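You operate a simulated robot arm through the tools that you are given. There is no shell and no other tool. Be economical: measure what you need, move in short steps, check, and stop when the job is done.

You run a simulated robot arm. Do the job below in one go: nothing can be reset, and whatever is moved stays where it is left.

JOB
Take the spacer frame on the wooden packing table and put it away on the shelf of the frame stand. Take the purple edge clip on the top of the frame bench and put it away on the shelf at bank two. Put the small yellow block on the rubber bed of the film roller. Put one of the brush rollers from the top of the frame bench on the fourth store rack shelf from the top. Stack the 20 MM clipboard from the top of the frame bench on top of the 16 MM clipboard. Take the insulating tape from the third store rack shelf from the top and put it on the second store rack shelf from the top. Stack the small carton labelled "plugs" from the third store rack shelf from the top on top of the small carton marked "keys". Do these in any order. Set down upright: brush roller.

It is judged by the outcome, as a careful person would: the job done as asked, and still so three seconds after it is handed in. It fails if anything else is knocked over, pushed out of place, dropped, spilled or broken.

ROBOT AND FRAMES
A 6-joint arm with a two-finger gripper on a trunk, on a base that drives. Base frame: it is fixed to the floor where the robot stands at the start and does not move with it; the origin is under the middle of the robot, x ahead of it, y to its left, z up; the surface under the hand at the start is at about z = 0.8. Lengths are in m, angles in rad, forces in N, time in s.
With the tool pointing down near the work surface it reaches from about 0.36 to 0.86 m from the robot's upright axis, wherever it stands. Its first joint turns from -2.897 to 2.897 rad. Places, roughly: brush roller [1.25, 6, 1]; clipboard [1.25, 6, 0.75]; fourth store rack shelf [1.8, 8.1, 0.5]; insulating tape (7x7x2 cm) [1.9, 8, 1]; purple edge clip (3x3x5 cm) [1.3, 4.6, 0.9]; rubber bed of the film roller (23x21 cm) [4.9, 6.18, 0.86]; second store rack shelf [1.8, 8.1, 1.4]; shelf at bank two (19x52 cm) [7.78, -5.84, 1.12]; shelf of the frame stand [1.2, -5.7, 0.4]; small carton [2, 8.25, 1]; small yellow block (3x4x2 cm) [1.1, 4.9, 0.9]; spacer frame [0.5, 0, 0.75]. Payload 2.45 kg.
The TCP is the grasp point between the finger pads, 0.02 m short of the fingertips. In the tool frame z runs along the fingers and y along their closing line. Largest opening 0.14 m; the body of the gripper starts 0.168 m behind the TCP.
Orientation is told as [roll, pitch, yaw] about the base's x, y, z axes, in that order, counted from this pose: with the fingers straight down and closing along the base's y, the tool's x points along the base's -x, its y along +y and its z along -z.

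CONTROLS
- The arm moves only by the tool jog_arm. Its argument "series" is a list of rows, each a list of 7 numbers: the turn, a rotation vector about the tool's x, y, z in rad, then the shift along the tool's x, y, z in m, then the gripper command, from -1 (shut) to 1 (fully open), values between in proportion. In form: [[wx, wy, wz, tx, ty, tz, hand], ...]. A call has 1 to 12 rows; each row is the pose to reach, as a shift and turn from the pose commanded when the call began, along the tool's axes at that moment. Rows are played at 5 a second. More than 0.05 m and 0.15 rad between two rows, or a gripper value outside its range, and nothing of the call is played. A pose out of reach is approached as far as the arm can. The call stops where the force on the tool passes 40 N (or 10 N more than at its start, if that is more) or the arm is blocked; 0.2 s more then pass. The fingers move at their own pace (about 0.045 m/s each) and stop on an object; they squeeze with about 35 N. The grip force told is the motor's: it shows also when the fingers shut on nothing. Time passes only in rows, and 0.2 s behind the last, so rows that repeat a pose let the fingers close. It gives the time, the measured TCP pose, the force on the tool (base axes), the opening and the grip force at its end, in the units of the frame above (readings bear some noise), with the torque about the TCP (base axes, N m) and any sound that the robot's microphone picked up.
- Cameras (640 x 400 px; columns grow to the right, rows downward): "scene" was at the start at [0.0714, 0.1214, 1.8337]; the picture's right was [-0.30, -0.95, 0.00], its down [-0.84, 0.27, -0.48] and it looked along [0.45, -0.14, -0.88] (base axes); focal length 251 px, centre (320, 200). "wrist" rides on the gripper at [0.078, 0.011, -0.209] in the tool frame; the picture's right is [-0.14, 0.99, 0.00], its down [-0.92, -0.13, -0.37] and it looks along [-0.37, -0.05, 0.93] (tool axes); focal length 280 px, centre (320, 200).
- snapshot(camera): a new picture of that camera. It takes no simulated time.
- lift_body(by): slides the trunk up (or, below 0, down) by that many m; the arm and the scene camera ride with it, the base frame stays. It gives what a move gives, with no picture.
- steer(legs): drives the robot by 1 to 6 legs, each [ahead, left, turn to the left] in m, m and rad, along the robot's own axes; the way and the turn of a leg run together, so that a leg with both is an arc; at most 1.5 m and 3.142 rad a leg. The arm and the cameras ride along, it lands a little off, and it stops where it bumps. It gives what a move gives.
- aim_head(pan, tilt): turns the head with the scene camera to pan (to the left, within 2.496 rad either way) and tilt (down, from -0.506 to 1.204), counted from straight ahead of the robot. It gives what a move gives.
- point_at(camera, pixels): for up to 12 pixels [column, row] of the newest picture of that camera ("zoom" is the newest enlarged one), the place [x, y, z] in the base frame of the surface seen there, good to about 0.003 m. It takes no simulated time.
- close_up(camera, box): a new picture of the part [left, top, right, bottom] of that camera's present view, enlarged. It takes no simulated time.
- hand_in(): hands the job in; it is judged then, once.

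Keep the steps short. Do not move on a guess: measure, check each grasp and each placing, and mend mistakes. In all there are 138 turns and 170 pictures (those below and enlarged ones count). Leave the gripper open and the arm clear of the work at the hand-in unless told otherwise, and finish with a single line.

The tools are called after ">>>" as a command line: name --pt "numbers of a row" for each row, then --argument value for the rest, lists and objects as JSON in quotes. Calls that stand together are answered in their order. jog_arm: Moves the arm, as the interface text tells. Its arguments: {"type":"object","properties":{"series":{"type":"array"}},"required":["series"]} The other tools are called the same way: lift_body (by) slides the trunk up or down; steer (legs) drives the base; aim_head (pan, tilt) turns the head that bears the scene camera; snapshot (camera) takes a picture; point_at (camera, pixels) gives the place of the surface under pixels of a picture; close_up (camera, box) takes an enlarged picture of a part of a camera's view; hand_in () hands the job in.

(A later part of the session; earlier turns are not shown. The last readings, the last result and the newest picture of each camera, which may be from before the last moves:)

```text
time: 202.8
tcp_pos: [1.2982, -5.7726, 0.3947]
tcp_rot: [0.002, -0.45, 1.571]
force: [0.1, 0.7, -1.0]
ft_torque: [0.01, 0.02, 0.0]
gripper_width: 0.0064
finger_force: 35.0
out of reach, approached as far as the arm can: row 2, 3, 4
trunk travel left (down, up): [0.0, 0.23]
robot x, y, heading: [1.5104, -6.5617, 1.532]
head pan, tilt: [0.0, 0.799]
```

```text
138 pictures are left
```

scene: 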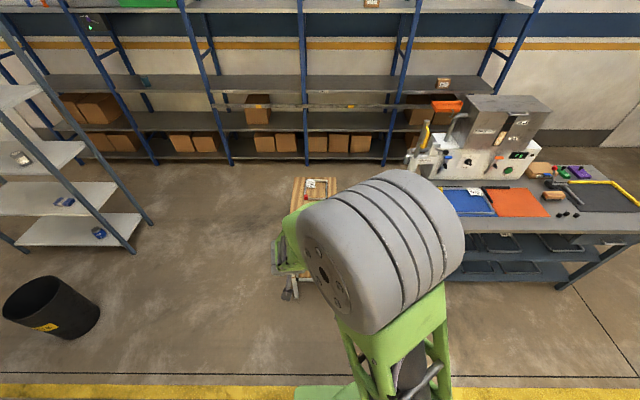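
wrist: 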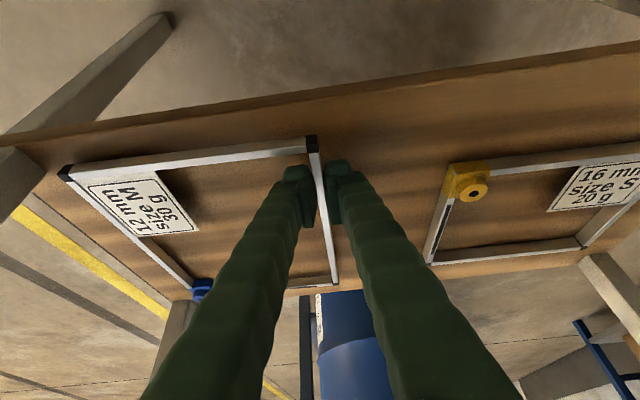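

I'm at the reach limit again, so I'll draw back 0.05, drive 0.05 ahead, and then lower.

>>> jog_arm --pt "0 0 0 0.022 0 -0.011 -1" --pt "0 0 0 0.045 0 -0.0218 -1"

>>> steer --legs '[[0.055, 0, 0]]'

>>> jog_arm --pt "0 0 0 0.002 0 0.004 -1" --pt "0 0 0 0.0035 0 0.0075 -1" --pt "0 0 0 0.0035 0 0.0075 -1"

>>> snapshot --camera "wrist"

```text
time: 203.3
tcp_pos: [1.2971, -5.8224, 0.3931]
tcp_rot: [0.002, -0.448, 1.571]
force: [0.0, 0.0, 0.8]
ft_torque: [-0.05, 0.08, -0.02]
gripper_width: 0.0065
finger_force: 34.8
trunk travel left (down, up): [0.0, 0.23]
robot x, y, heading: [1.5033, -6.5618, 1.533]
head pan, tilt: [0.0, 0.799]
```

```text
time: 204.3
tcp_pos: [1.2999, -5.7665, 0.3926]
tcp_rot: [0.001, -0.449, 1.572]
force: [-0.1, 0.4, -0.6]
ft_torque: [-0.07, 0.08, 0.0]
gripper_width: 0.0068
finger_force: 34.8
trunk travel left (down, up): [0.0, 0.23]
robot x, y, heading: [1.5093, -6.5051, 1.526]
head pan, tilt: [0.0, 0.799]
```

```text
time: 205.1
tcp_pos: [1.301, -5.7655, 0.3859]
tcp_rot: [0.001, -0.45, 1.573]
force: [0.6, 2.6, 3.5]
ft_torque: [0.87, -0.03, 0.02]
gripper_width: 0.0064
finger_force: 35.0
trunk travel left (down, up): [0.0, 0.23]
robot x, y, heading: [1.5105, -6.5055, 1.53]
head pan, tilt: [0.0, 0.799]
```

```text
137 pictures are left
```

wrist: 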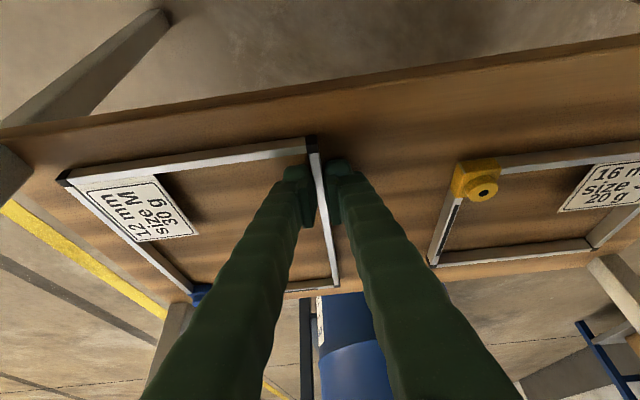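

Contact is starting (Fz 3.5), and the frame sits inside the shelf edges. I'll open slightly and withdraw along the fingers.

>>> jog_arm --pt "0 0 0 0 0 0 -0.7" --pt "0 0 0 0 0 0 -0.6" --pt "0 0 0 0 0 0 -0.6" --pt "0 0 0 0 0 -0.02 -0.6" --pt "0 0 0 0 0 -0.05 -0.6" --pt "0 0 0 0 0 -0.08 -0.6" --pt "0 0 0 0.04 0 -0.1 -0.6" --pt "0 0 0 0.085 0 -0.12 -0.6" --pt "0 0 0 0.13 0 -0.14 -0.6"

>>> snapshot --camera "wrist"

```text
time: 207.1
tcp_pos: [1.2836, -5.9134, 0.4523]
tcp_rot: [-0.05, -0.432, 1.59]
force: [-0.9, -0.2, 0.6]
ft_torque: [0.02, 0.04, 0.0]
gripper_width: 0.0279
finger_force: 0.0
out of reach, approached as far as the arm can: row 8, 9
trunk travel left (down, up): [0.0, 0.23]
robot x, y, heading: [1.5097, -6.5079, 1.532]
head pan, tilt: [0.0, 0.799]
```

```text
136 pictures are left
```

wrist: 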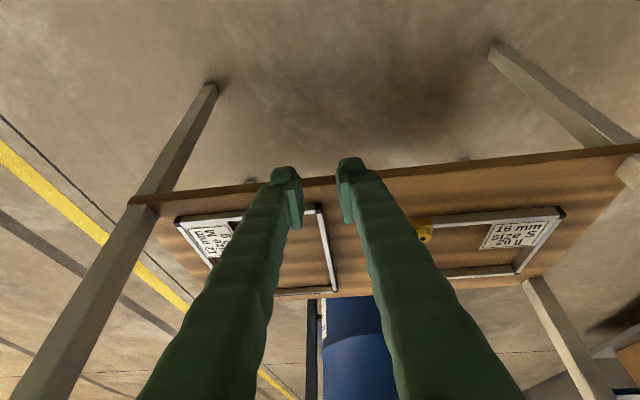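

The frame rests on the frame-stand shelf, clear of the other one. I'll back off, then raise and straighten the arm.

>>> steer --legs '[[-0.22, 0, 0]]'

>>> jog_arm --pt "0 0.04 0 -0.018 0 -0.04 -0.6" --pt "0 0.08 0 -0.036 0 -0.08 -0.6" --pt "0 0.12 0 -0.055 0 -0.12 -0.6" --pt "0 0.17 0 -0.075 0 -0.16 -0.6" --pt "0 0.22 0 -0.094 0 -0.2 -0.6" --pt "0 0.27 0 -0.112 0 -0.24 0" --pt "0 0.32 0 -0.132 0 -0.28 1" --pt "0 0.37 0 -0.15 0 -0.32 1" --pt "0 0.43 0 -0.17 0 -0.36 1" --pt "0 0.43 0 -0.19 0 -0.4 1" --pt "0 0.43 0 -0.2 0 -0.43 1"

>>> lift_body --by 0.1

>>> steer --legs '[[0, -1.0, 0], [0, 0, -1.53], [0, 1.5, 0], [0, 1.5, 0], [0, 1.0, 0]]'

```text
time: 208.8
tcp_pos: [1.2757, -6.1336, 0.4519]
tcp_rot: [-0.05, -0.431, 1.589]
force: [-1.0, 0.6, 0.7]
ft_torque: [-0.01, -0.02, 0.0]
gripper_width: 0.0281
finger_force: 0.1
trunk travel left (down, up): [0.0, 0.23]
robot x, y, heading: [1.501, -6.7248, 1.532]
head pan, tilt: [0.0, 0.799]
```

```text
time: 211.2
tcp_pos: [1.2536, -6.1322, 0.9286]
tcp_rot: [-0.045, 0.0, 1.568]
force: [0.3, -0.1, -0.6]
ft_torque: [0.01, 0.01, -0.03]
gripper_width: 0.1399
finger_force: 0.1
trunk travel left (down, up): [0.0, 0.23]
robot x, y, heading: [1.5014, -6.7284, 1.533]
head pan, tilt: [0.0, 0.799]
```

```text
time: 212.5
tcp_pos: [1.2536, -6.1314, 1.0293]
tcp_rot: [-0.048, -0.002, 1.567]
force: [-0.3, -0.2, 0.5]
ft_torque: [0.0, -0.02, 0.02]
gripper_width: 0.1402
finger_force: 0.0
trunk travel left (down, up): [-0.1, 0.13]
robot x, y, heading: [1.5031, -6.7245, 1.532]
head pan, tilt: [0.0, 0.799]
```

```text
time: 259.9
tcp_pos: [3.1525, -2.4705, 1.0296]
tcp_rot: [-0.047, 0.0, 0.003]
force: [-1.2, 0.1, 0.3]
ft_torque: [-0.02, -0.01, 0.0]
gripper_width: 0.1398
finger_force: 0.1
trunk travel left (down, up): [-0.1, 0.13]
robot x, y, heading: [2.5621, -2.7219, -0.035]
head pan, tilt: [0.0, 0.799]
```

>>> steer --legs '[[0, 0, 0.035], [-1.35, 0, 0], [-1.3, 0.1, 0], [0, 1.3, 0]]'

```text
time: 284.6
tcp_pos: [0.459, -1.0797, 1.0296]
tcp_rot: [-0.046, -0.003, 0.029]
force: [0.5, -0.5, -0.1]
ft_torque: [0.02, 0.0, 0.01]
gripper_width: 0.14
finger_force: 0.1
trunk travel left (down, up): [-0.1, 0.13]
robot x, y, heading: [-0.1257, -1.3509, -0.008]
head pan, tilt: [0.0, 0.799]
```

I'll check the blue trolley ahead on the left before passing it.

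>>> aim_head --pan 1.2 --tilt 0.4

>>> snapshot --camera "scene"

```text
time: 286.0
tcp_pos: [0.4594, -1.0791, 1.0289]
tcp_rot: [-0.046, -0.001, 0.03]
force: [0.1, -0.7, 0.2]
ft_torque: [-0.02, 0.05, -0.02]
gripper_width: 0.1399
finger_force: 0.1
trunk travel left (down, up): [-0.1, 0.13]
robot x, y, heading: [-0.1249, -1.3496, -0.004]
head pan, tilt: [1.201, 0.4]
```

```text
135 pictures are left
```

scene: 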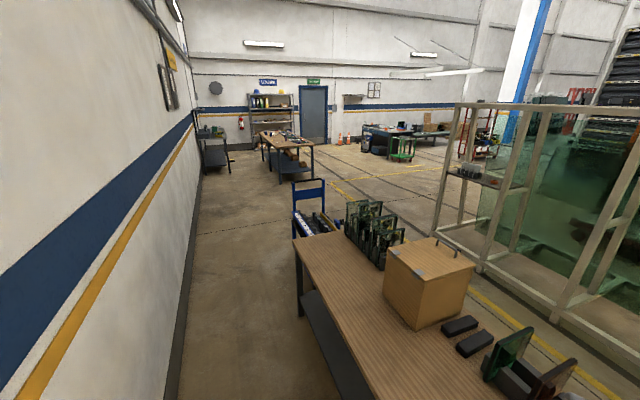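

>>> point_at --camera "scene" --pixels '[[294, 186], [325, 182], [298, 230], [200, 172], [228, 168], [228, 135], [200, 180], [285, 176], [264, 172], [310, 145], [262, 140], [180, 350]]'

>>> close_up --camera "scene" --box '[180, 60, 460, 200]'

```text
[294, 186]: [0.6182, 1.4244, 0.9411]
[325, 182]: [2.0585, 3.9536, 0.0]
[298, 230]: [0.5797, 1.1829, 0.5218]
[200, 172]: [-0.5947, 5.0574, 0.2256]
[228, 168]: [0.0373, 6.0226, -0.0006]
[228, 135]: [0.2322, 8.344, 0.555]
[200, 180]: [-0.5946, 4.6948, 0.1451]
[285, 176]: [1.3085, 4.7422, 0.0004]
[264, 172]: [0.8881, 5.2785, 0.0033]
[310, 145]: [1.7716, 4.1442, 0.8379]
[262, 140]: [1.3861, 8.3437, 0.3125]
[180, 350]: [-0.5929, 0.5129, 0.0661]
```

```text
2.29 times, centred on (320, 130) of scene
```

zoom: 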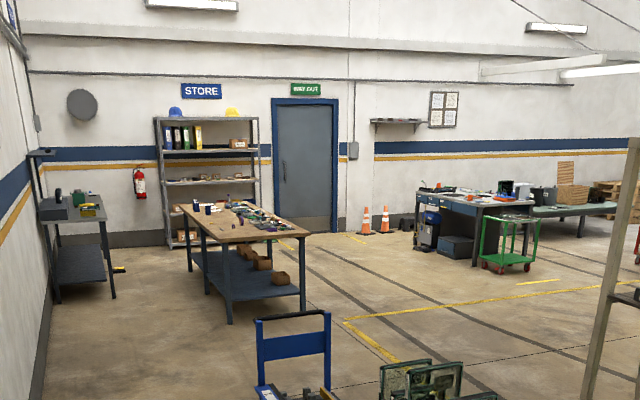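

The way along the wall is free: the trolley is at x ≥ 0.58 and a small wall table starts at y≈4.7. I'll drive to y≈3.

>>> steer --legs '[[0, 1.4, 0], [0, 1.4, 0], [0.15, 1.45, 0]]'

>>> aim_head --pan 1.0 --tilt 0.5

>>> snapshot --camera "scene"

```text
time: 322.7
tcp_pos: [0.5447, 3.15, 1.0311]
tcp_rot: [-0.046, -0.001, 0.052]
force: [0.0, -0.3, -0.4]
ft_torque: [0.04, 0.01, 0.0]
gripper_width: 0.1397
finger_force: 0.0
trunk travel left (down, up): [-0.1, 0.13]
robot x, y, heading: [-0.0367, 2.8722, 0.019]
head pan, tilt: [1.201, 0.4]
```

```text
time: 323.4
tcp_pos: [0.5456, 3.1496, 1.0293]
tcp_rot: [-0.047, -0.001, 0.052]
force: [-0.1, -0.7, -0.8]
ft_torque: [0.0, 0.0, -0.01]
gripper_width: 0.1401
finger_force: 0.0
trunk travel left (down, up): [-0.1, 0.13]
robot x, y, heading: [-0.0336, 2.8675, 0.017]
head pan, tilt: [1.0, 0.499]
```

```text
133 pictures are left
```

scene: 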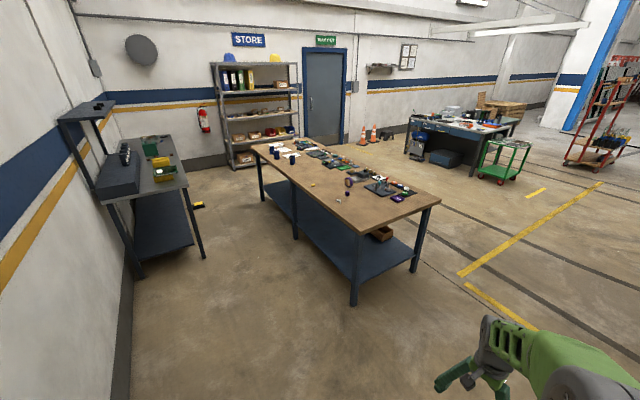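

>>> close_up --camera "scene" --box '[230, 110, 450, 250]'

>>> point_at --camera "scene" --pixels '[[355, 230], [252, 146], [438, 200], [355, 303], [207, 258], [185, 185], [200, 206], [298, 160], [320, 136], [235, 165], [405, 150], [480, 175]]'

```text
2.86 times, centred on (340, 180) of scene
```

zoom: 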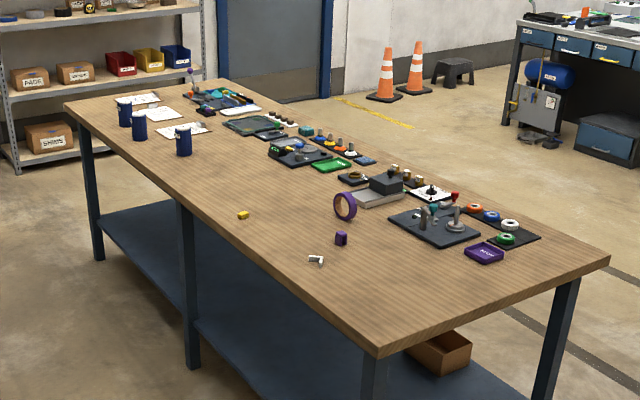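

```text
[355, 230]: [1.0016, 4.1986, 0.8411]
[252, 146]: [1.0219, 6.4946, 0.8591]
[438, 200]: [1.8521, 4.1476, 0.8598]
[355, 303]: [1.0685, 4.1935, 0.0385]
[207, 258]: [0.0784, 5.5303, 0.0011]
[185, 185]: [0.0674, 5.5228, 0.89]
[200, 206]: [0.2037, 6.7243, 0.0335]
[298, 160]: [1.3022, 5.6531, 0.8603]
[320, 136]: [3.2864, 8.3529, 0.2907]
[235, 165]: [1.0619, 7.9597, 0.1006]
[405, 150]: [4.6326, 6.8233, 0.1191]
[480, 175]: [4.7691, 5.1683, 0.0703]
```

The bench top is at z = 0.86 (x 1.0 to 1.86, y 4.17 to 6.5). The rollers, clipboards, clip and block are all reachable from the aisle at x≈0.5. I'll raise the trunk and drive in alongside.

>>> lift_body --by 0.13

>>> steer --legs '[[0.55, 0.7, -0.018], [0, 1.1, 0], [0, 0.9, 0]]'

>>> aim_head --pan 0.25 --tilt 0.85

>>> snapshot --camera "scene"

>>> snapshot --camera "wrist"

```text
time: 325.0
tcp_pos: [0.5449, 3.1498, 1.1587]
tcp_rot: [-0.046, -0.002, 0.051]
force: [0.4, -0.1, 0.2]
ft_torque: [-0.03, 0.03, 0.04]
gripper_width: 0.1399
finger_force: 0.1
trunk travel left (down, up): [-0.23, 0.0]
robot x, y, heading: [-0.0347, 2.8743, 0.017]
head pan, tilt: [1.0, 0.499]
```

```text
time: 348.8
tcp_pos: [1.0385, 5.8517, 1.1604]
tcp_rot: [-0.048, 0.0, 0.073]
force: [-0.7, -0.2, 0.4]
ft_torque: [-0.01, 0.01, 0.02]
gripper_width: 0.1402
finger_force: 0.0
trunk travel left (down, up): [-0.23, 0.0]
robot x, y, heading: [0.4648, 5.5612, 0.037]
head pan, tilt: [1.0, 0.499]
```

```text
time: 349.9
tcp_pos: [1.0386, 5.8519, 1.159]
tcp_rot: [-0.048, -0.004, 0.071]
force: [-0.3, -0.2, 0.4]
ft_torque: [-0.02, 0.0, -0.01]
gripper_width: 0.14
finger_force: 0.1
trunk travel left (down, up): [-0.23, 0.0]
robot x, y, heading: [0.4672, 5.5622, 0.035]
head pan, tilt: [0.25, 0.85]
```

```text
131 pictures are left
```

scene: 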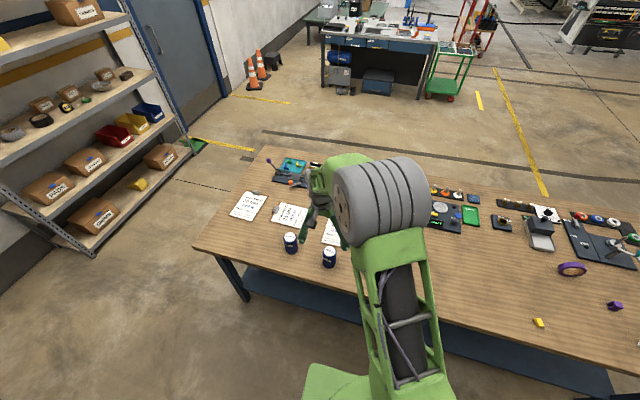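

```text
130 pictures are left
```

wrist: 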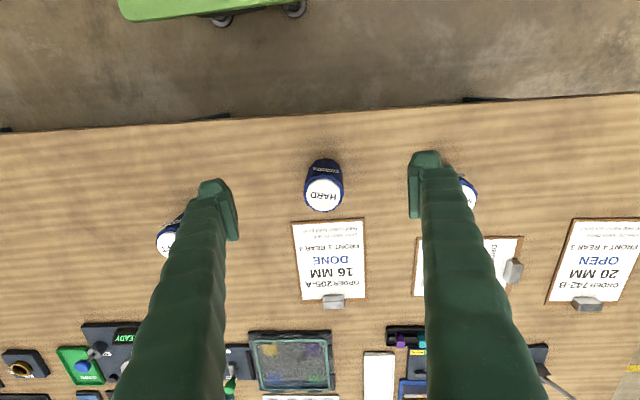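

I see the 16 MM clipboard at (330,260), the 20 MM at (590,260), another between them, and rollers at (323,185), (170,240) and (462,190). I'll measure all of these.

>>> point_at --camera "wrist" --pixels '[[292, 223], [362, 220], [366, 297], [303, 300], [334, 302], [577, 220], [638, 222], [617, 303], [548, 302], [588, 304], [323, 195], [466, 190]]'

>>> close_up --camera "wrist" --box '[280, 140, 640, 365]'

>>> point_at --camera "scene" --pixels '[[265, 193], [233, 215], [248, 203], [290, 238], [329, 251], [275, 212], [305, 220], [290, 214], [255, 195], [243, 218]]'

```text
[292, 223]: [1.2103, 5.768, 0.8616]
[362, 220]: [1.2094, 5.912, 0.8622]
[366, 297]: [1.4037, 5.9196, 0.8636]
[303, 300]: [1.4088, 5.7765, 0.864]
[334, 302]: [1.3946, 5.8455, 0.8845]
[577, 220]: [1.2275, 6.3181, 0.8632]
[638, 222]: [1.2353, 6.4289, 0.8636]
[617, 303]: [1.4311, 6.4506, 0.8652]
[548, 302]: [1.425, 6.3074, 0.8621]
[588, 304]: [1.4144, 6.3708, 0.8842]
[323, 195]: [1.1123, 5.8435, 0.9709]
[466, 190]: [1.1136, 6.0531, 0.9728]
```

```text
1.78 times, centred on (460, 252) of wrist
```

zoom: 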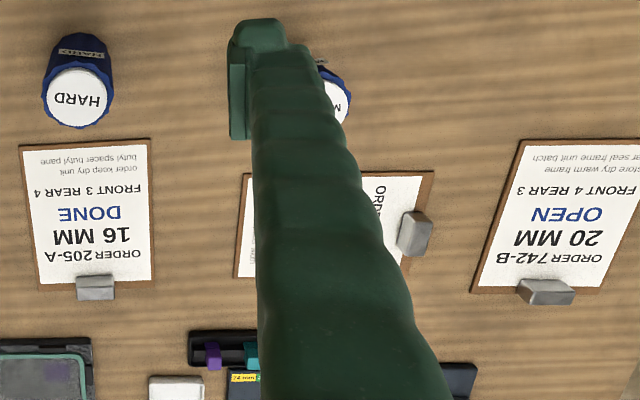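

```text
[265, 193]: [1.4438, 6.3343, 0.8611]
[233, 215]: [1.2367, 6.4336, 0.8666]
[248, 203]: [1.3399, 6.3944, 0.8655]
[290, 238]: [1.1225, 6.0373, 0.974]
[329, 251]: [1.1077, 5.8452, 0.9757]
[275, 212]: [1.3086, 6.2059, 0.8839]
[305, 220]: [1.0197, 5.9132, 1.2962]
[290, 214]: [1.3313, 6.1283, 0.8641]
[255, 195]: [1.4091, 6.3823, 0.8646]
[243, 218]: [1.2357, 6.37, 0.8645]
```

The rollers are about 0.11 m tall. I'll take the "HARD" one at (1.11, 5.845): first pitching the tool 0.45 forward, levelling it, and hovering just behind and above it.

>>> jog_arm --pt "-0.012 -0.11 0.018 -0.007 -0.002 0.035 1" --pt "-0.024 -0.22 0.035 -0.014 -0.004 0.07 1" --pt "-0.036 -0.33 0.053 -0.021 -0.006 0.105 1" --pt "-0.048 -0.45 0.071 -0.0275 -0.009 0.139 1" --pt "-0.048 -0.45 0.071 -0.0275 -0.009 0.139 1"

>>> snapshot --camera "wrist"

```text
time: 351.1
tcp_pos: [1.0656, 5.8368, 1.019]
tcp_rot: [0.02, -0.449, -0.007]
force: [-0.1, 2.2, -0.6]
ft_torque: [-0.13, 0.04, -0.04]
gripper_width: 0.1399
finger_force: 0.1
out of reach, approached as far as the arm can: row 4
trunk travel left (down, up): [-0.23, 0.0]
robot x, y, heading: [0.4662, 5.5564, 0.036]
head pan, tilt: [0.25, 0.85]
```

```text
128 pictures are left
```

wrist: 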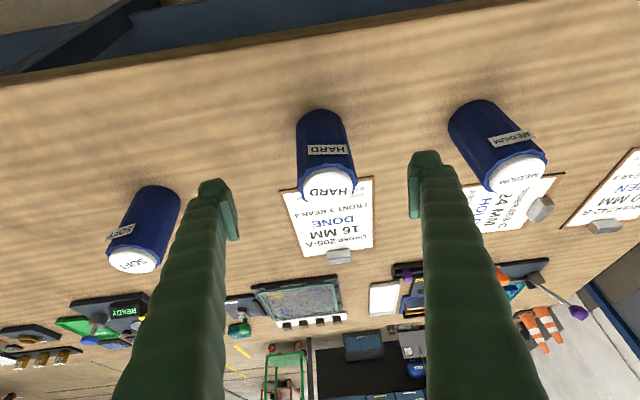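

>>> point_at --camera "wrist" --pixels '[[325, 182], [323, 130], [302, 190], [350, 185]]'

>>> jog_arm --pt "0.018 0 -0.009 0 0.003 0.03 1" --pt "0.018 0 -0.009 0 0.006 0.06 1" --pt "0.018 0 -0.009 0 0.006 0.09 1" --pt "0.018 0 -0.009 0 0.006 0.1 1"

>>> snapshot --camera "wrist"

```text
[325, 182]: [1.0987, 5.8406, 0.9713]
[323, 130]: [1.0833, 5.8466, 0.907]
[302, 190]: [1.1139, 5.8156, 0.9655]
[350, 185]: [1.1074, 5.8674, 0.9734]
```

```text
time: 352.1
tcp_pos: [1.1104, 5.8482, 0.9315]
tcp_rot: [-0.006, -0.452, 0.018]
force: [-0.8, 0.4, 0.5]
ft_torque: [0.04, 0.0, 0.01]
gripper_width: 0.1398
finger_force: 0.1
trunk travel left (down, up): [-0.23, 0.0]
robot x, y, heading: [0.4654, 5.5613, 0.035]
head pan, tilt: [0.25, 0.85]
```

```text
127 pictures are left
```

wrist: 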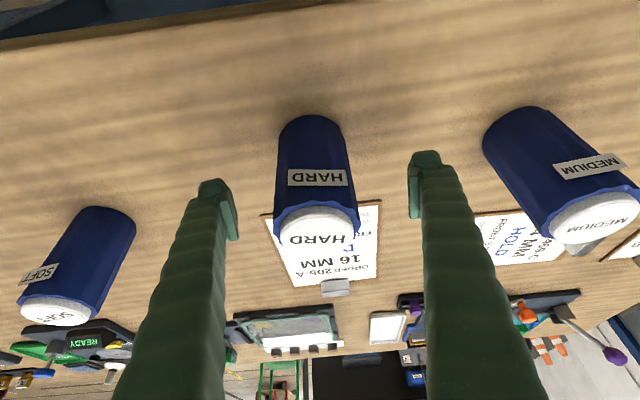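

The roller is centred between the fingers, so I'll close and lift.

>>> jog_arm --pt "0 0 0 0 -0.003 0 0" --pt "0 0 0 0 -0.003 0 -1" --pt "0 0 0 0 -0.003 0 -1" --pt "0 0 0 0 -0.003 0 -1" --pt "0 0 0 0 -0.003 0 -1" --pt "0 0 0 -0.01 -0.003 -0.022 -1" --pt "0 0 0 -0.028 -0.003 -0.058 -1" --pt "0 0 0 -0.045 -0.003 -0.094 -1" --pt "0 0 0 -0.062 -0.003 -0.13 -1"

>>> snapshot --camera "wrist"

>>> aim_head --pan 0.9 --tilt 0.45

>>> snapshot --camera "scene"

```text
time: 354.1
tcp_pos: [1.1071, 5.8405, 1.0754]
tcp_rot: [-0.003, -0.451, 0.015]
force: [-0.7, -0.5, -1.6]
ft_torque: [0.03, -0.04, 0.03]
gripper_width: 0.0655
finger_force: 34.7
trunk travel left (down, up): [-0.23, 0.0]
robot x, y, heading: [0.4644, 5.5602, 0.04]
head pan, tilt: [0.25, 0.85]
```

```text
126 pictures are left
```

wrist: 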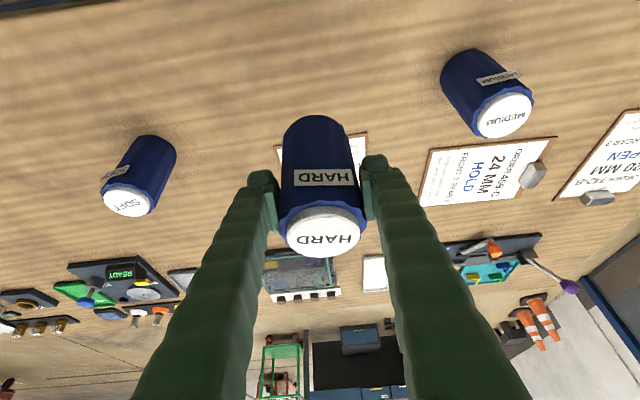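

```text
time: 355.1
tcp_pos: [1.11, 5.8395, 1.0752]
tcp_rot: [-0.005, -0.45, 0.017]
force: [-0.5, 0.4, -1.5]
ft_torque: [-0.02, 0.02, -0.03]
gripper_width: 0.0652
finger_force: 34.9
trunk travel left (down, up): [-0.23, 0.0]
robot x, y, heading: [0.466, 5.5584, 0.039]
head pan, tilt: [0.901, 0.45]
```

```text
125 pictures are left
```

scene: 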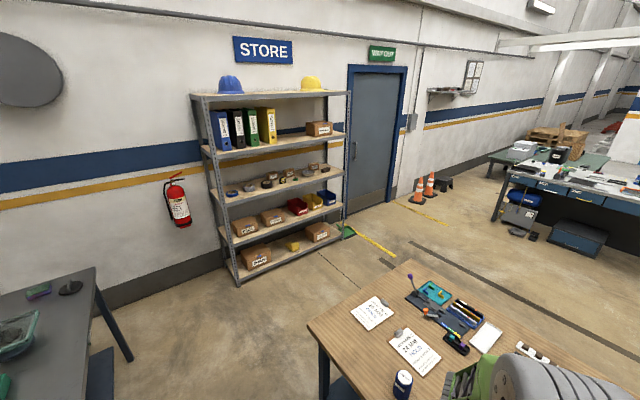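

The roller is held (opening 65 mm). The rack has 5 shelves, with the hard hats on the top one, so the fourth holds cartons and coloured bins. I'll zoom in and measure.

>>> close_up --camera "scene" --box '[180, 70, 360, 290]'

>>> point_at --camera "scene" --pixels '[[205, 150], [348, 132], [215, 205], [345, 173], [230, 243], [342, 203], [240, 282], [340, 236], [288, 216], [270, 222], [320, 130], [260, 155]]'

```text
1.82 times, centred on (270, 180) of scene
```

zoom: 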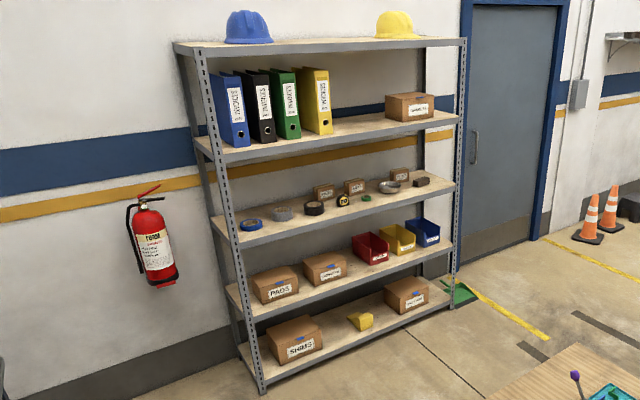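

```text
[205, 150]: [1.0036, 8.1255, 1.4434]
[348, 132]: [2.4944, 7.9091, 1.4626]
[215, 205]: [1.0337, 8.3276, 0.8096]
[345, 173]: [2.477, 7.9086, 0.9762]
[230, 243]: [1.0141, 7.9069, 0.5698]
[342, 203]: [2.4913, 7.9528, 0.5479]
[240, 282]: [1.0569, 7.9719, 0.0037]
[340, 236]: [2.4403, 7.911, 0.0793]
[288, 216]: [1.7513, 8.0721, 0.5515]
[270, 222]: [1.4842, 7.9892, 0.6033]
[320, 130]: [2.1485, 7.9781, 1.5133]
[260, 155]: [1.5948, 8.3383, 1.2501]
```

The rack front is at y = 7.905, x 1.0 to 2.5, with the 4th shelf at z≈0.55. I'll drive there with the roller, turning to face +y.

>>> steer --legs '[[0, 0, -0.039], [0, 0.75, 0], [0, 0.77, 0], [0, 0, 1.571], [0, -0.7, 0], [0, -0.7, 0]]'

>>> aim_head --pan -0.1 --tilt 0.75

>>> snapshot --camera "scene"

>>> snapshot --camera "wrist"

```text
time: 385.5
tcp_pos: [1.6017, 7.7383, 1.0748]
tcp_rot: [-0.004, -0.451, 1.537]
force: [-0.1, 0.1, -1.2]
ft_torque: [0.02, 0.0, 0.02]
gripper_width: 0.0654
finger_force: 35.5
trunk travel left (down, up): [-0.23, 0.0]
robot x, y, heading: [1.8516, 7.0814, 1.559]
head pan, tilt: [0.901, 0.45]
```

```text
time: 386.8
tcp_pos: [1.6028, 7.738, 1.0739]
tcp_rot: [-0.004, -0.452, 1.539]
force: [1.2, -0.8, -1.6]
ft_torque: [0.04, 0.01, -0.02]
gripper_width: 0.0653
finger_force: 35.2
trunk travel left (down, up): [-0.23, 0.0]
robot x, y, heading: [1.8522, 7.0772, 1.566]
head pan, tilt: [-0.099, 0.75]
```

```text
123 pictures are left
```

scene: 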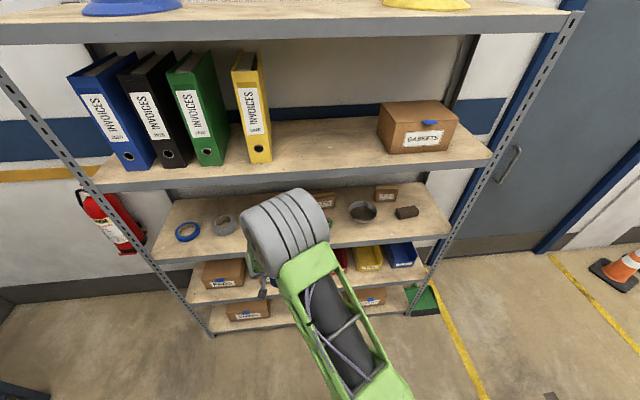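

```text
122 pictures are left
```

wrist: 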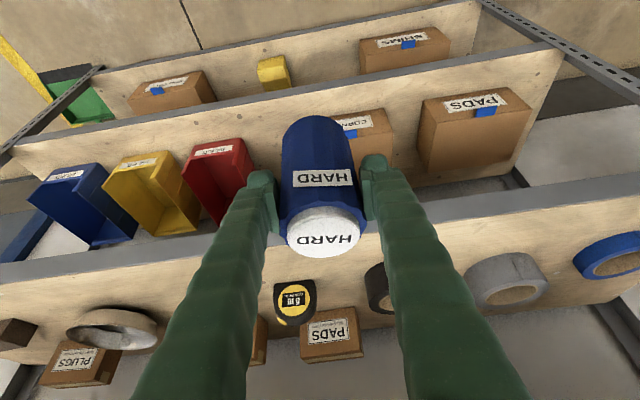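

>>> point_at --camera "wrist" --pixels '[[262, 130], [250, 150], [280, 170], [190, 165], [388, 135], [340, 115], [246, 175], [60, 165], [150, 140], [280, 120], [232, 215], [510, 180]]'

```text
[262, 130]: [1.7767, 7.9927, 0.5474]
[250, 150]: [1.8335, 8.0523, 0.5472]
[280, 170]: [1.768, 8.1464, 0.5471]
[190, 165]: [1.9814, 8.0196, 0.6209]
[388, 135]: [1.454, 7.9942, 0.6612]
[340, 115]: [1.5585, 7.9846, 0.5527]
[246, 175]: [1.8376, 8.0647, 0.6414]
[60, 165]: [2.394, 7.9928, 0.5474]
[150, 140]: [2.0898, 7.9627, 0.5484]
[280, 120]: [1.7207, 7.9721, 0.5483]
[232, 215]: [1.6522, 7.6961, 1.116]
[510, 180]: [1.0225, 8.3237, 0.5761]
```

The gap on the 4th shelf between the carton (x≤1.6) and the red bin (x≥1.84) is free, and the shelf surface is at z = 0.5475. I'll lower outside the rack and shift right 0.115.

>>> lift_body --by -0.23

>>> jog_arm --pt "0 0 0 0.019 0 0.039 -1" --pt "0 0 0 0.038 0 0.077 -1" --pt "0 0 0 0.056 0 0.115 -1" --pt "0 0 0 0.074 0 0.153 -1" --pt "0 0 0 0.074 0 0.153 -1"

>>> steer --legs '[[0.1, -0.115, 0]]'

>>> snapshot --camera "wrist"

```text
time: 389.2
tcp_pos: [1.6025, 7.7373, 0.8454]
tcp_rot: [-0.006, -0.451, 1.538]
force: [0.1, -0.6, -1.7]
ft_torque: [0.0, -0.01, 0.0]
gripper_width: 0.0653
finger_force: 34.8
trunk travel left (down, up): [0.0, 0.23]
robot x, y, heading: [1.8531, 7.0813, 1.555]
head pan, tilt: [-0.099, 0.75]
```

```text
time: 390.4
tcp_pos: [1.604, 7.7386, 0.6749]
tcp_rot: [-0.006, -0.45, 1.537]
force: [0.4, -0.5, -2.4]
ft_torque: [-0.05, -0.01, 0.02]
gripper_width: 0.0651
finger_force: 35.1
trunk travel left (down, up): [0.0, 0.23]
robot x, y, heading: [1.8474, 7.0787, 1.563]
head pan, tilt: [-0.099, 0.75]
```

```text
time: 392.1
tcp_pos: [1.7169, 7.8363, 0.6748]
tcp_rot: [-0.005, -0.45, 1.539]
force: [-1.2, 0.3, -1.2]
ft_torque: [-0.01, 0.0, -0.01]
gripper_width: 0.0651
finger_force: 35.1
trunk travel left (down, up): [0.0, 0.23]
robot x, y, heading: [1.9633, 7.1809, 1.568]
head pan, tilt: [-0.099, 0.75]
```

```text
121 pictures are left
```

wrist: 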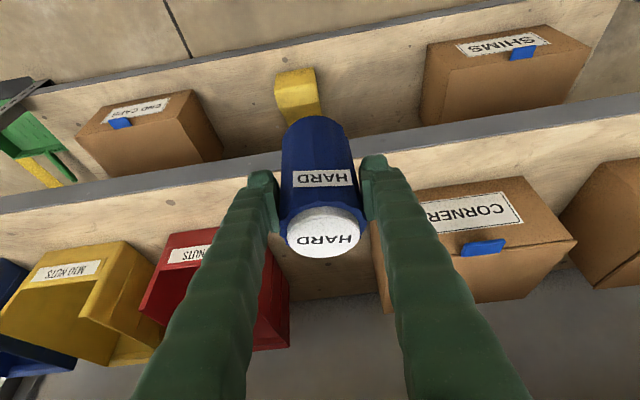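

Lower a bit more, then drive forward over the shelf.

>>> jog_arm --pt "0 0 0 0.009 0 0.019 -1" --pt "0 0 0 0.0185 0 0.0382 -1" --pt "0 0 0 0.0185 0 0.0382 -1"

>>> steer --legs '[[0.14, 0, 0]]'

>>> snapshot --camera "wrist"

```text
time: 392.9
tcp_pos: [1.7159, 7.8352, 0.6311]
tcp_rot: [-0.004, -0.45, 1.539]
force: [-0.9, 0.1, -2.1]
ft_torque: [0.01, 0.0, -0.01]
gripper_width: 0.0653
finger_force: 35.0
trunk travel left (down, up): [0.0, 0.23]
robot x, y, heading: [1.9703, 7.179, 1.563]
head pan, tilt: [-0.099, 0.75]
```

```text
time: 394.2
tcp_pos: [1.7186, 7.9744, 0.6326]
tcp_rot: [-0.006, -0.453, 1.539]
force: [-0.4, 0.8, -1.5]
ft_torque: [-0.01, 0.03, -0.02]
gripper_width: 0.0653
finger_force: 34.8
trunk travel left (down, up): [0.0, 0.23]
robot x, y, heading: [1.9698, 7.3164, 1.563]
head pan, tilt: [-0.099, 0.75]
```

```text
120 pictures are left
```

wrist: 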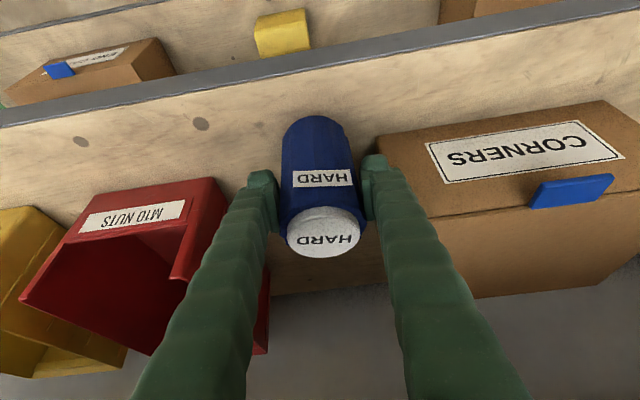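

>>> jog_arm --pt "0 0 0 0.003 -0.012 0.006 -1" --pt "0 0 0 0.0055 -0.012 0.0115 -1" --pt "0 0 0 0.0065 -0.012 0.0135 -1" --pt "0 0 0 0.0065 -0.012 0.0135 -1"

```text
time: 395.2
tcp_pos: [1.7319, 7.9755, 0.6203]
tcp_rot: [-0.004, -0.457, 1.538]
force: [5.7, -3.0, 33.8]
ft_torque: [-0.27, 0.12, 0.0]
gripper_width: 0.0655
finger_force: 34.8
trunk travel left (down, up): [0.0, 0.23]
robot x, y, heading: [1.9697, 7.3182, 1.565]
head pan, tilt: [-0.099, 0.75]
```

It's firmly on the shelf (33 N). I'll ease up about 2 mm, release gently and withdraw along the fingers.

>>> jog_arm --pt "0 0 0 -0.0008 0 -0.0016 -1" --pt "0 0 0 -0.0008 0 -0.0016 0.1" --pt "0 0 0 -0.0008 0 -0.0016 0.2" --pt "0 0 0 -0.0008 0 -0.0016 0.2" --pt "0 0 0 0 0 -0.03 0.2" --pt "0 0 0 0 0 -0.07 0.2" --pt "0 0 0 0.03 0 -0.1 0.2"

>>> snapshot --camera "wrist"

```text
time: 396.8
tcp_pos: [1.7281, 7.905, 0.6958]
tcp_rot: [-0.006, -0.452, 1.537]
force: [-0.4, -0.1, 0.9]
ft_torque: [-0.02, 0.01, 0.04]
gripper_width: 0.084
finger_force: 0.0
trunk travel left (down, up): [0.0, 0.23]
robot x, y, heading: [1.9691, 7.3188, 1.555]
head pan, tilt: [-0.099, 0.75]
```

```text
119 pictures are left
```

wrist: 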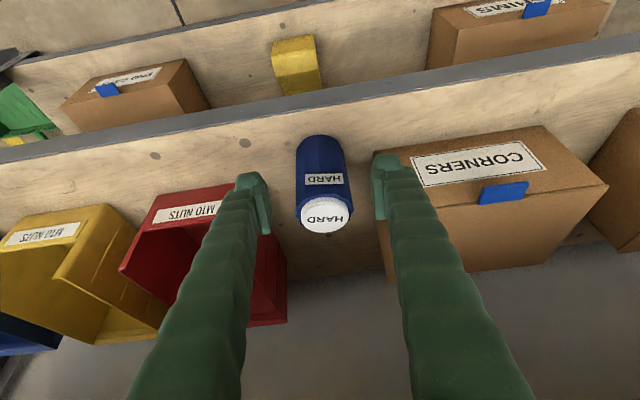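

The roller stands upright on the 4th shelf. I'll back away and rise to view the 3rd shelf.

>>> steer --legs '[[-0.25, 0, 0]]'

>>> lift_body --by 0.23

>>> jog_arm --pt "0 0 0 -0.02 0 -0.04 1" --pt "0 0 0 -0.04 0 -0.08 1" --pt "0 0 0 -0.06 0 -0.12 1" --pt "0 0 0 -0.08 0 -0.16 1" --pt "0 0 0 -0.1 0 -0.2 1" --pt "0 0 0 -0.12 0 -0.24 1" --pt "0 0 0 -0.135 0 -0.28 1"

>>> snapshot --camera "wrist"

>>> aim_head --pan 0.0 --tilt 0.6

>>> snapshot --camera "scene"

```text
time: 398.6
tcp_pos: [1.7229, 7.6477, 0.6964]
tcp_rot: [-0.005, -0.452, 1.54]
force: [-0.1, 0.5, -0.9]
ft_torque: [0.02, 0.0, 0.0]
gripper_width: 0.0842
finger_force: 0.1
trunk travel left (down, up): [0.0, 0.23]
robot x, y, heading: [1.9608, 7.0616, 1.558]
head pan, tilt: [-0.099, 0.75]
```

```text
time: 401.1
tcp_pos: [1.7236, 7.648, 0.925]
tcp_rot: [-0.005, -0.451, 1.541]
force: [-0.1, 0.0, 0.2]
ft_torque: [-0.01, 0.01, -0.01]
gripper_width: 0.0839
finger_force: 0.1
trunk travel left (down, up): [-0.23, 0.0]
robot x, y, heading: [1.9666, 7.0617, 1.561]
head pan, tilt: [-0.099, 0.75]
```

```text
time: 402.7
tcp_pos: [1.7222, 7.6432, 1.2316]
tcp_rot: [-0.006, -0.454, 1.54]
force: [0.1, -0.9, -0.1]
ft_torque: [0.04, 0.0, 0.01]
gripper_width: 0.1399
finger_force: 0.1
trunk travel left (down, up): [-0.23, 0.0]
robot x, y, heading: [1.9658, 7.0612, 1.564]
head pan, tilt: [-0.099, 0.75]
```

```text
118 pictures are left
```

wrist: 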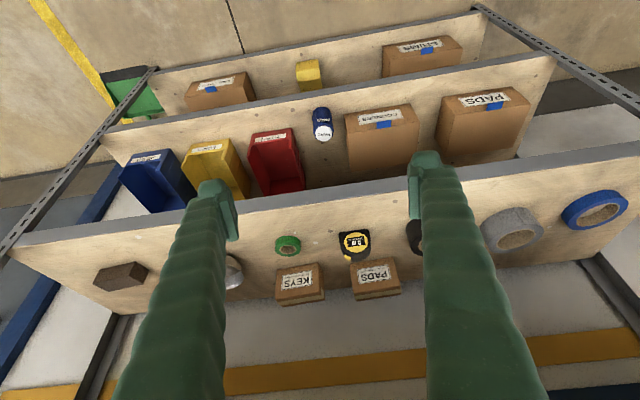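

```text
time: 403.4
tcp_pos: [1.7221, 7.6434, 1.2306]
tcp_rot: [-0.006, -0.452, 1.543]
force: [-0.4, -0.5, -0.1]
ft_torque: [0.03, 0.0, -0.01]
gripper_width: 0.14
finger_force: 0.0
trunk travel left (down, up): [-0.23, 0.0]
robot x, y, heading: [1.9649, 7.0586, 1.564]
head pan, tilt: [0.0, 0.6]
```

```text
117 pictures are left
```

scene: 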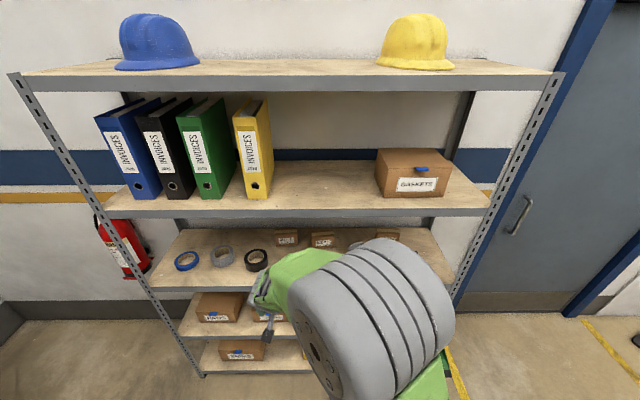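

I'll measure the ring-shaped items on the 3rd shelf to identify the 7x7x2 cm insulating tape.

>>> point_at --camera "wrist" --pixels '[[275, 246], [301, 244], [288, 236], [289, 255], [408, 222], [415, 250], [483, 230], [541, 225], [300, 285], [278, 280], [320, 272], [375, 280]]'

>>> close_up --camera "wrist" --box '[80, 200, 440, 320]'

```text
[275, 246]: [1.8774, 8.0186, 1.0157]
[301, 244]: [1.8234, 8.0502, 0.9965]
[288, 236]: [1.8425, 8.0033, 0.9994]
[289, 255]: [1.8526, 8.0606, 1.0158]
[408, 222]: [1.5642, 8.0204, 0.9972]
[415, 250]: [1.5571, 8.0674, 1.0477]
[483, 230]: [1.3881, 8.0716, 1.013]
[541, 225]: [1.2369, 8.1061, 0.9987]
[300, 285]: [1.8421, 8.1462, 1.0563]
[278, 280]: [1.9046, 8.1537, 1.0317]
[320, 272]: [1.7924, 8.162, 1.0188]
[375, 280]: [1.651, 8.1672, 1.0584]
```

```text
1.78 times, centred on (260, 260) of wrist
```

zoom: 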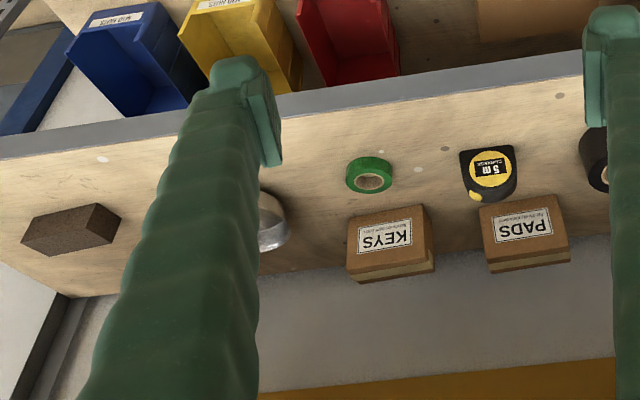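

The green ring (1.85, 8.03) is about 6.5 cm across and 2 cm thick, so it is the insulating tape. The shelf is at z = 0.997. I'll lower the hand outside with a bit more tilt, then shift in front of it.

>>> jog_arm --pt "-0.003 -0.025 -0.007 0.019 0 0.039 0.43" --pt "-0.006 -0.05 -0.014 0.037 0 0.077 0.43" --pt "-0.01 -0.075 -0.02 0.055 0 0.115 0.43" --pt "-0.013 -0.1 -0.027 0.074 0 0.153 0.43" --pt "-0.013 -0.1 -0.027 0.074 0 0.153 0.43"

>>> steer --legs '[[0.19, -0.128, 0]]'

>>> snapshot --camera "wrist"

```text
time: 404.6
tcp_pos: [1.7213, 7.6466, 1.0622]
tcp_rot: [-0.006, -0.553, 1.572]
force: [0.5, 1.0, 0.2]
ft_torque: [0.02, 0.02, 0.01]
gripper_width: 0.1003
finger_force: 0.0
trunk travel left (down, up): [-0.23, 0.0]
robot x, y, heading: [1.9641, 7.0623, 1.565]
head pan, tilt: [0.0, 0.6]
```

```text
time: 406.4
tcp_pos: [1.8495, 7.8326, 1.0616]
tcp_rot: [-0.007, -0.552, 1.574]
force: [1.3, 0.5, 0.0]
ft_torque: [-0.01, 0.03, 0.01]
gripper_width: 0.1001
finger_force: 0.1
trunk travel left (down, up): [-0.23, 0.0]
robot x, y, heading: [2.0968, 7.2462, 1.561]
head pan, tilt: [0.0, 0.6]
```

```text
115 pictures are left
```

wrist: 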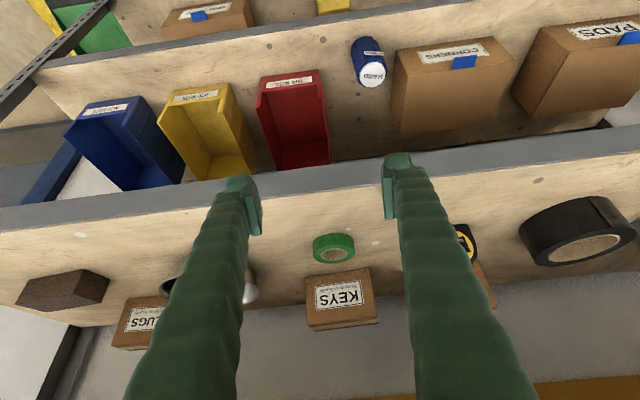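

>>> point_at --camera "wrist" --pixels '[[314, 250], [355, 250], [334, 238], [333, 262], [308, 288], [371, 272], [377, 320], [345, 300], [455, 240], [255, 288], [145, 318], [345, 325]]'

>>> close_up --camera "wrist" --box '[100, 210, 420, 360]'

```text
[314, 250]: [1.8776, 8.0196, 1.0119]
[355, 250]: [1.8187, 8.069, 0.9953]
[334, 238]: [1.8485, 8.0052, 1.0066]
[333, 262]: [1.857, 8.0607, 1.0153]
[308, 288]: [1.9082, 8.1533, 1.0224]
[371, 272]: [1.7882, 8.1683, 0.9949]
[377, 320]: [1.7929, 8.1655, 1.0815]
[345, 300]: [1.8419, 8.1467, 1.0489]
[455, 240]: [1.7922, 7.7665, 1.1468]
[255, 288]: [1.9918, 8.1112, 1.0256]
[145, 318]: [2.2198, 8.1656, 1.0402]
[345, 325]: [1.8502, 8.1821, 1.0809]
```

```text
2.00 times, centred on (260, 285) of wrist
```

zoom: 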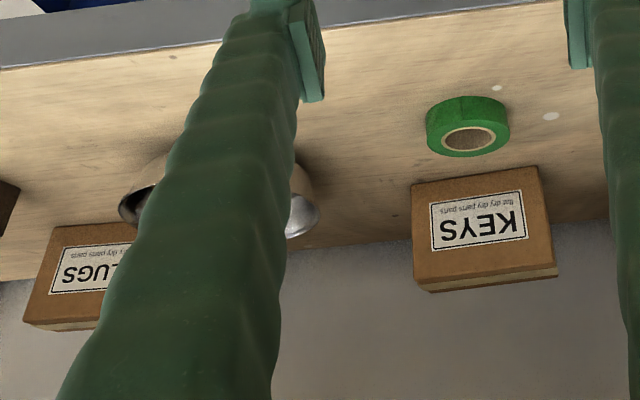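

>>> steer --legs '[[0.2, 0, 0]]'

>>> snapshot --camera "wrist"

```text
time: 407.9
tcp_pos: [1.8504, 8.0284, 1.0619]
tcp_rot: [-0.007, -0.55, 1.577]
force: [0.5, 0.8, -0.2]
ft_torque: [0.0, 0.0, 0.01]
gripper_width: 0.1003
finger_force: 0.0
trunk travel left (down, up): [-0.23, 0.0]
robot x, y, heading: [2.1004, 7.4424, 1.558]
head pan, tilt: [0.0, 0.6]
```

```text
113 pictures are left
```

wrist: 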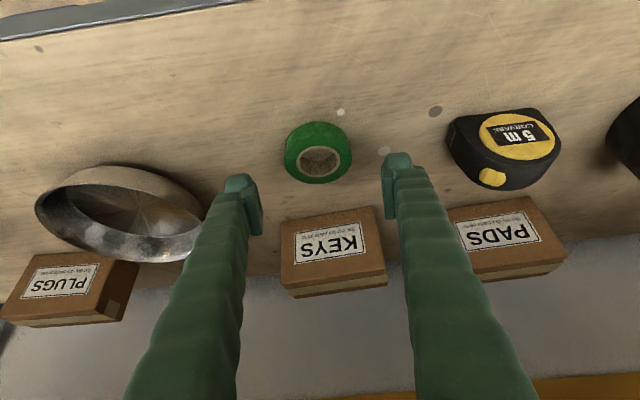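

>>> point_at --camera "wrist" --pixels '[[290, 140], [347, 142], [318, 126], [320, 178], [287, 235], [380, 215], [292, 292], [384, 280], [335, 290], [340, 232], [110, 300], [45, 270]]'

```text
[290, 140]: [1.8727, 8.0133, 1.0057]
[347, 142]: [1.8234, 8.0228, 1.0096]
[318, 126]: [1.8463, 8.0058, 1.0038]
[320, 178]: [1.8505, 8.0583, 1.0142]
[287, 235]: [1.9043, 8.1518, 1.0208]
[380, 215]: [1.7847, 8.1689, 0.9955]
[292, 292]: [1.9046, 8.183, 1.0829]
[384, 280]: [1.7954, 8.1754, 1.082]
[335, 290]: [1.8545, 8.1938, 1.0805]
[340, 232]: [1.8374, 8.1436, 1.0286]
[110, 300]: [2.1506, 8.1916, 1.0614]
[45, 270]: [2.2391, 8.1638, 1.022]
```

The tape is centred at (1.848, 8.033). I'll lower to z≈1.025 and close.

>>> jog_arm --pt "0 0 0 0.008 0.001 0.017 0.43" --pt "0 0 0 0.016 0.001 0.0335 0.43" --pt "0 0 0 0.016 0.001 0.0335 -0.2" --pt "0 0 0 0.016 0.001 0.0335 -1" --pt "0 0 0 0.016 0.001 0.0335 -1" --pt "0 0 0 0.016 0.001 0.0335 -1"

>>> snapshot --camera "wrist"

```text
time: 409.3
tcp_pos: [1.8507, 8.0319, 1.0264]
tcp_rot: [-0.006, -0.552, 1.576]
force: [-0.1, -0.2, 0.1]
ft_torque: [0.01, 0.01, -0.01]
gripper_width: 0.06
finger_force: 35.2
trunk travel left (down, up): [-0.23, 0.0]
robot x, y, heading: [2.0951, 7.4422, 1.562]
head pan, tilt: [0.0, 0.6]
```

```text
112 pictures are left
```

wrist: 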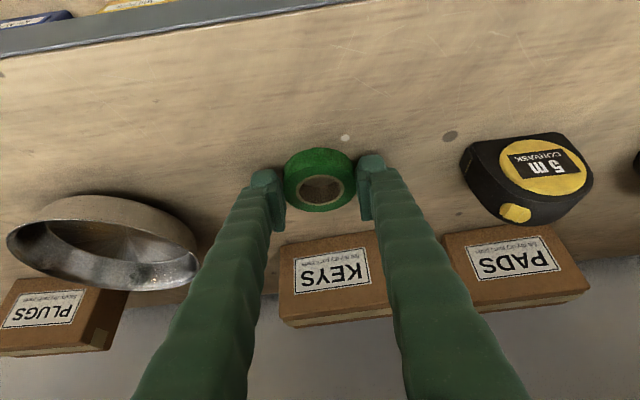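

The tape is gripped (60 mm). I'll lift a little, then back straight out.

>>> jog_arm --pt "0 0 0 -0.009 0 -0.0145 -1" --pt "0 0 0 -0.018 0 -0.029 -1"

>>> steer --legs '[[-0.3, 0, 0]]'

>>> jog_arm --pt "0 0 0 -0.024 0 -0.039 -1" --pt "0 0 0 -0.048 0 -0.078 -1" --pt "0 0 0 -0.072 0 -0.117 -1" --pt "0 0 0 -0.096 0 -0.156 -1" --pt "0 0 0 -0.12 0 -0.195 -1" --pt "0 0 0 -0.144 0 -0.234 -1" --pt "0 0 0 -0.168 0 -0.273 -1" --pt "0 0 0 -0.192 0 -0.312 -1" --pt "0 0 0 -0.216 0 -0.351 -1" --pt "0 0 0 -0.24 0 -0.391 -1"

>>> snapshot --camera "wrist"

```text
time: 409.9
tcp_pos: [1.85, 8.0315, 1.0594]
tcp_rot: [-0.007, -0.551, 1.576]
force: [-0.3, -0.1, 0.1]
ft_torque: [0.0, 0.02, -0.06]
gripper_width: 0.0599
finger_force: 35.1
trunk travel left (down, up): [-0.23, 0.0]
robot x, y, heading: [2.0993, 7.4407, 1.561]
head pan, tilt: [0.0, 0.6]
```

```text
time: 412.0
tcp_pos: [1.8492, 7.7256, 1.0611]
tcp_rot: [-0.006, -0.552, 1.576]
force: [-0.4, 0.0, 0.0]
ft_torque: [0.04, 0.02, -0.01]
gripper_width: 0.0598
finger_force: 34.9
trunk travel left (down, up): [-0.23, 0.0]
robot x, y, heading: [2.0957, 7.1335, 1.566]
head pan, tilt: [0.0, 0.6]
```

```text
time: 414.2
tcp_pos: [1.8443, 7.7232, 1.5162]
tcp_rot: [-0.006, -0.553, 1.574]
force: [0.2, -0.4, -1.2]
ft_torque: [0.0, 0.01, 0.03]
gripper_width: 0.0596
finger_force: 34.8
trunk travel left (down, up): [-0.23, 0.0]
robot x, y, heading: [2.0928, 7.1362, 1.559]
head pan, tilt: [0.0, 0.6]
```

```text
111 pictures are left
```

wrist: 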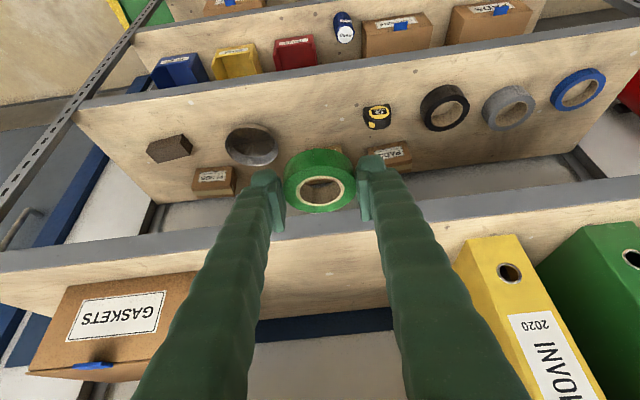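

>>> point_at --camera "wrist" --pixels '[[340, 270], [300, 232], [300, 300], [190, 275], [455, 270], [360, 295]]'

```text
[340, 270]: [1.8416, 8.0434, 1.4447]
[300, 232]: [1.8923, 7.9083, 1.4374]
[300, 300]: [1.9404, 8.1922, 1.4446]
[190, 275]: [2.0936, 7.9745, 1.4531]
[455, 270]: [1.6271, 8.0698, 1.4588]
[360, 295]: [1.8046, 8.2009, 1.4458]
```

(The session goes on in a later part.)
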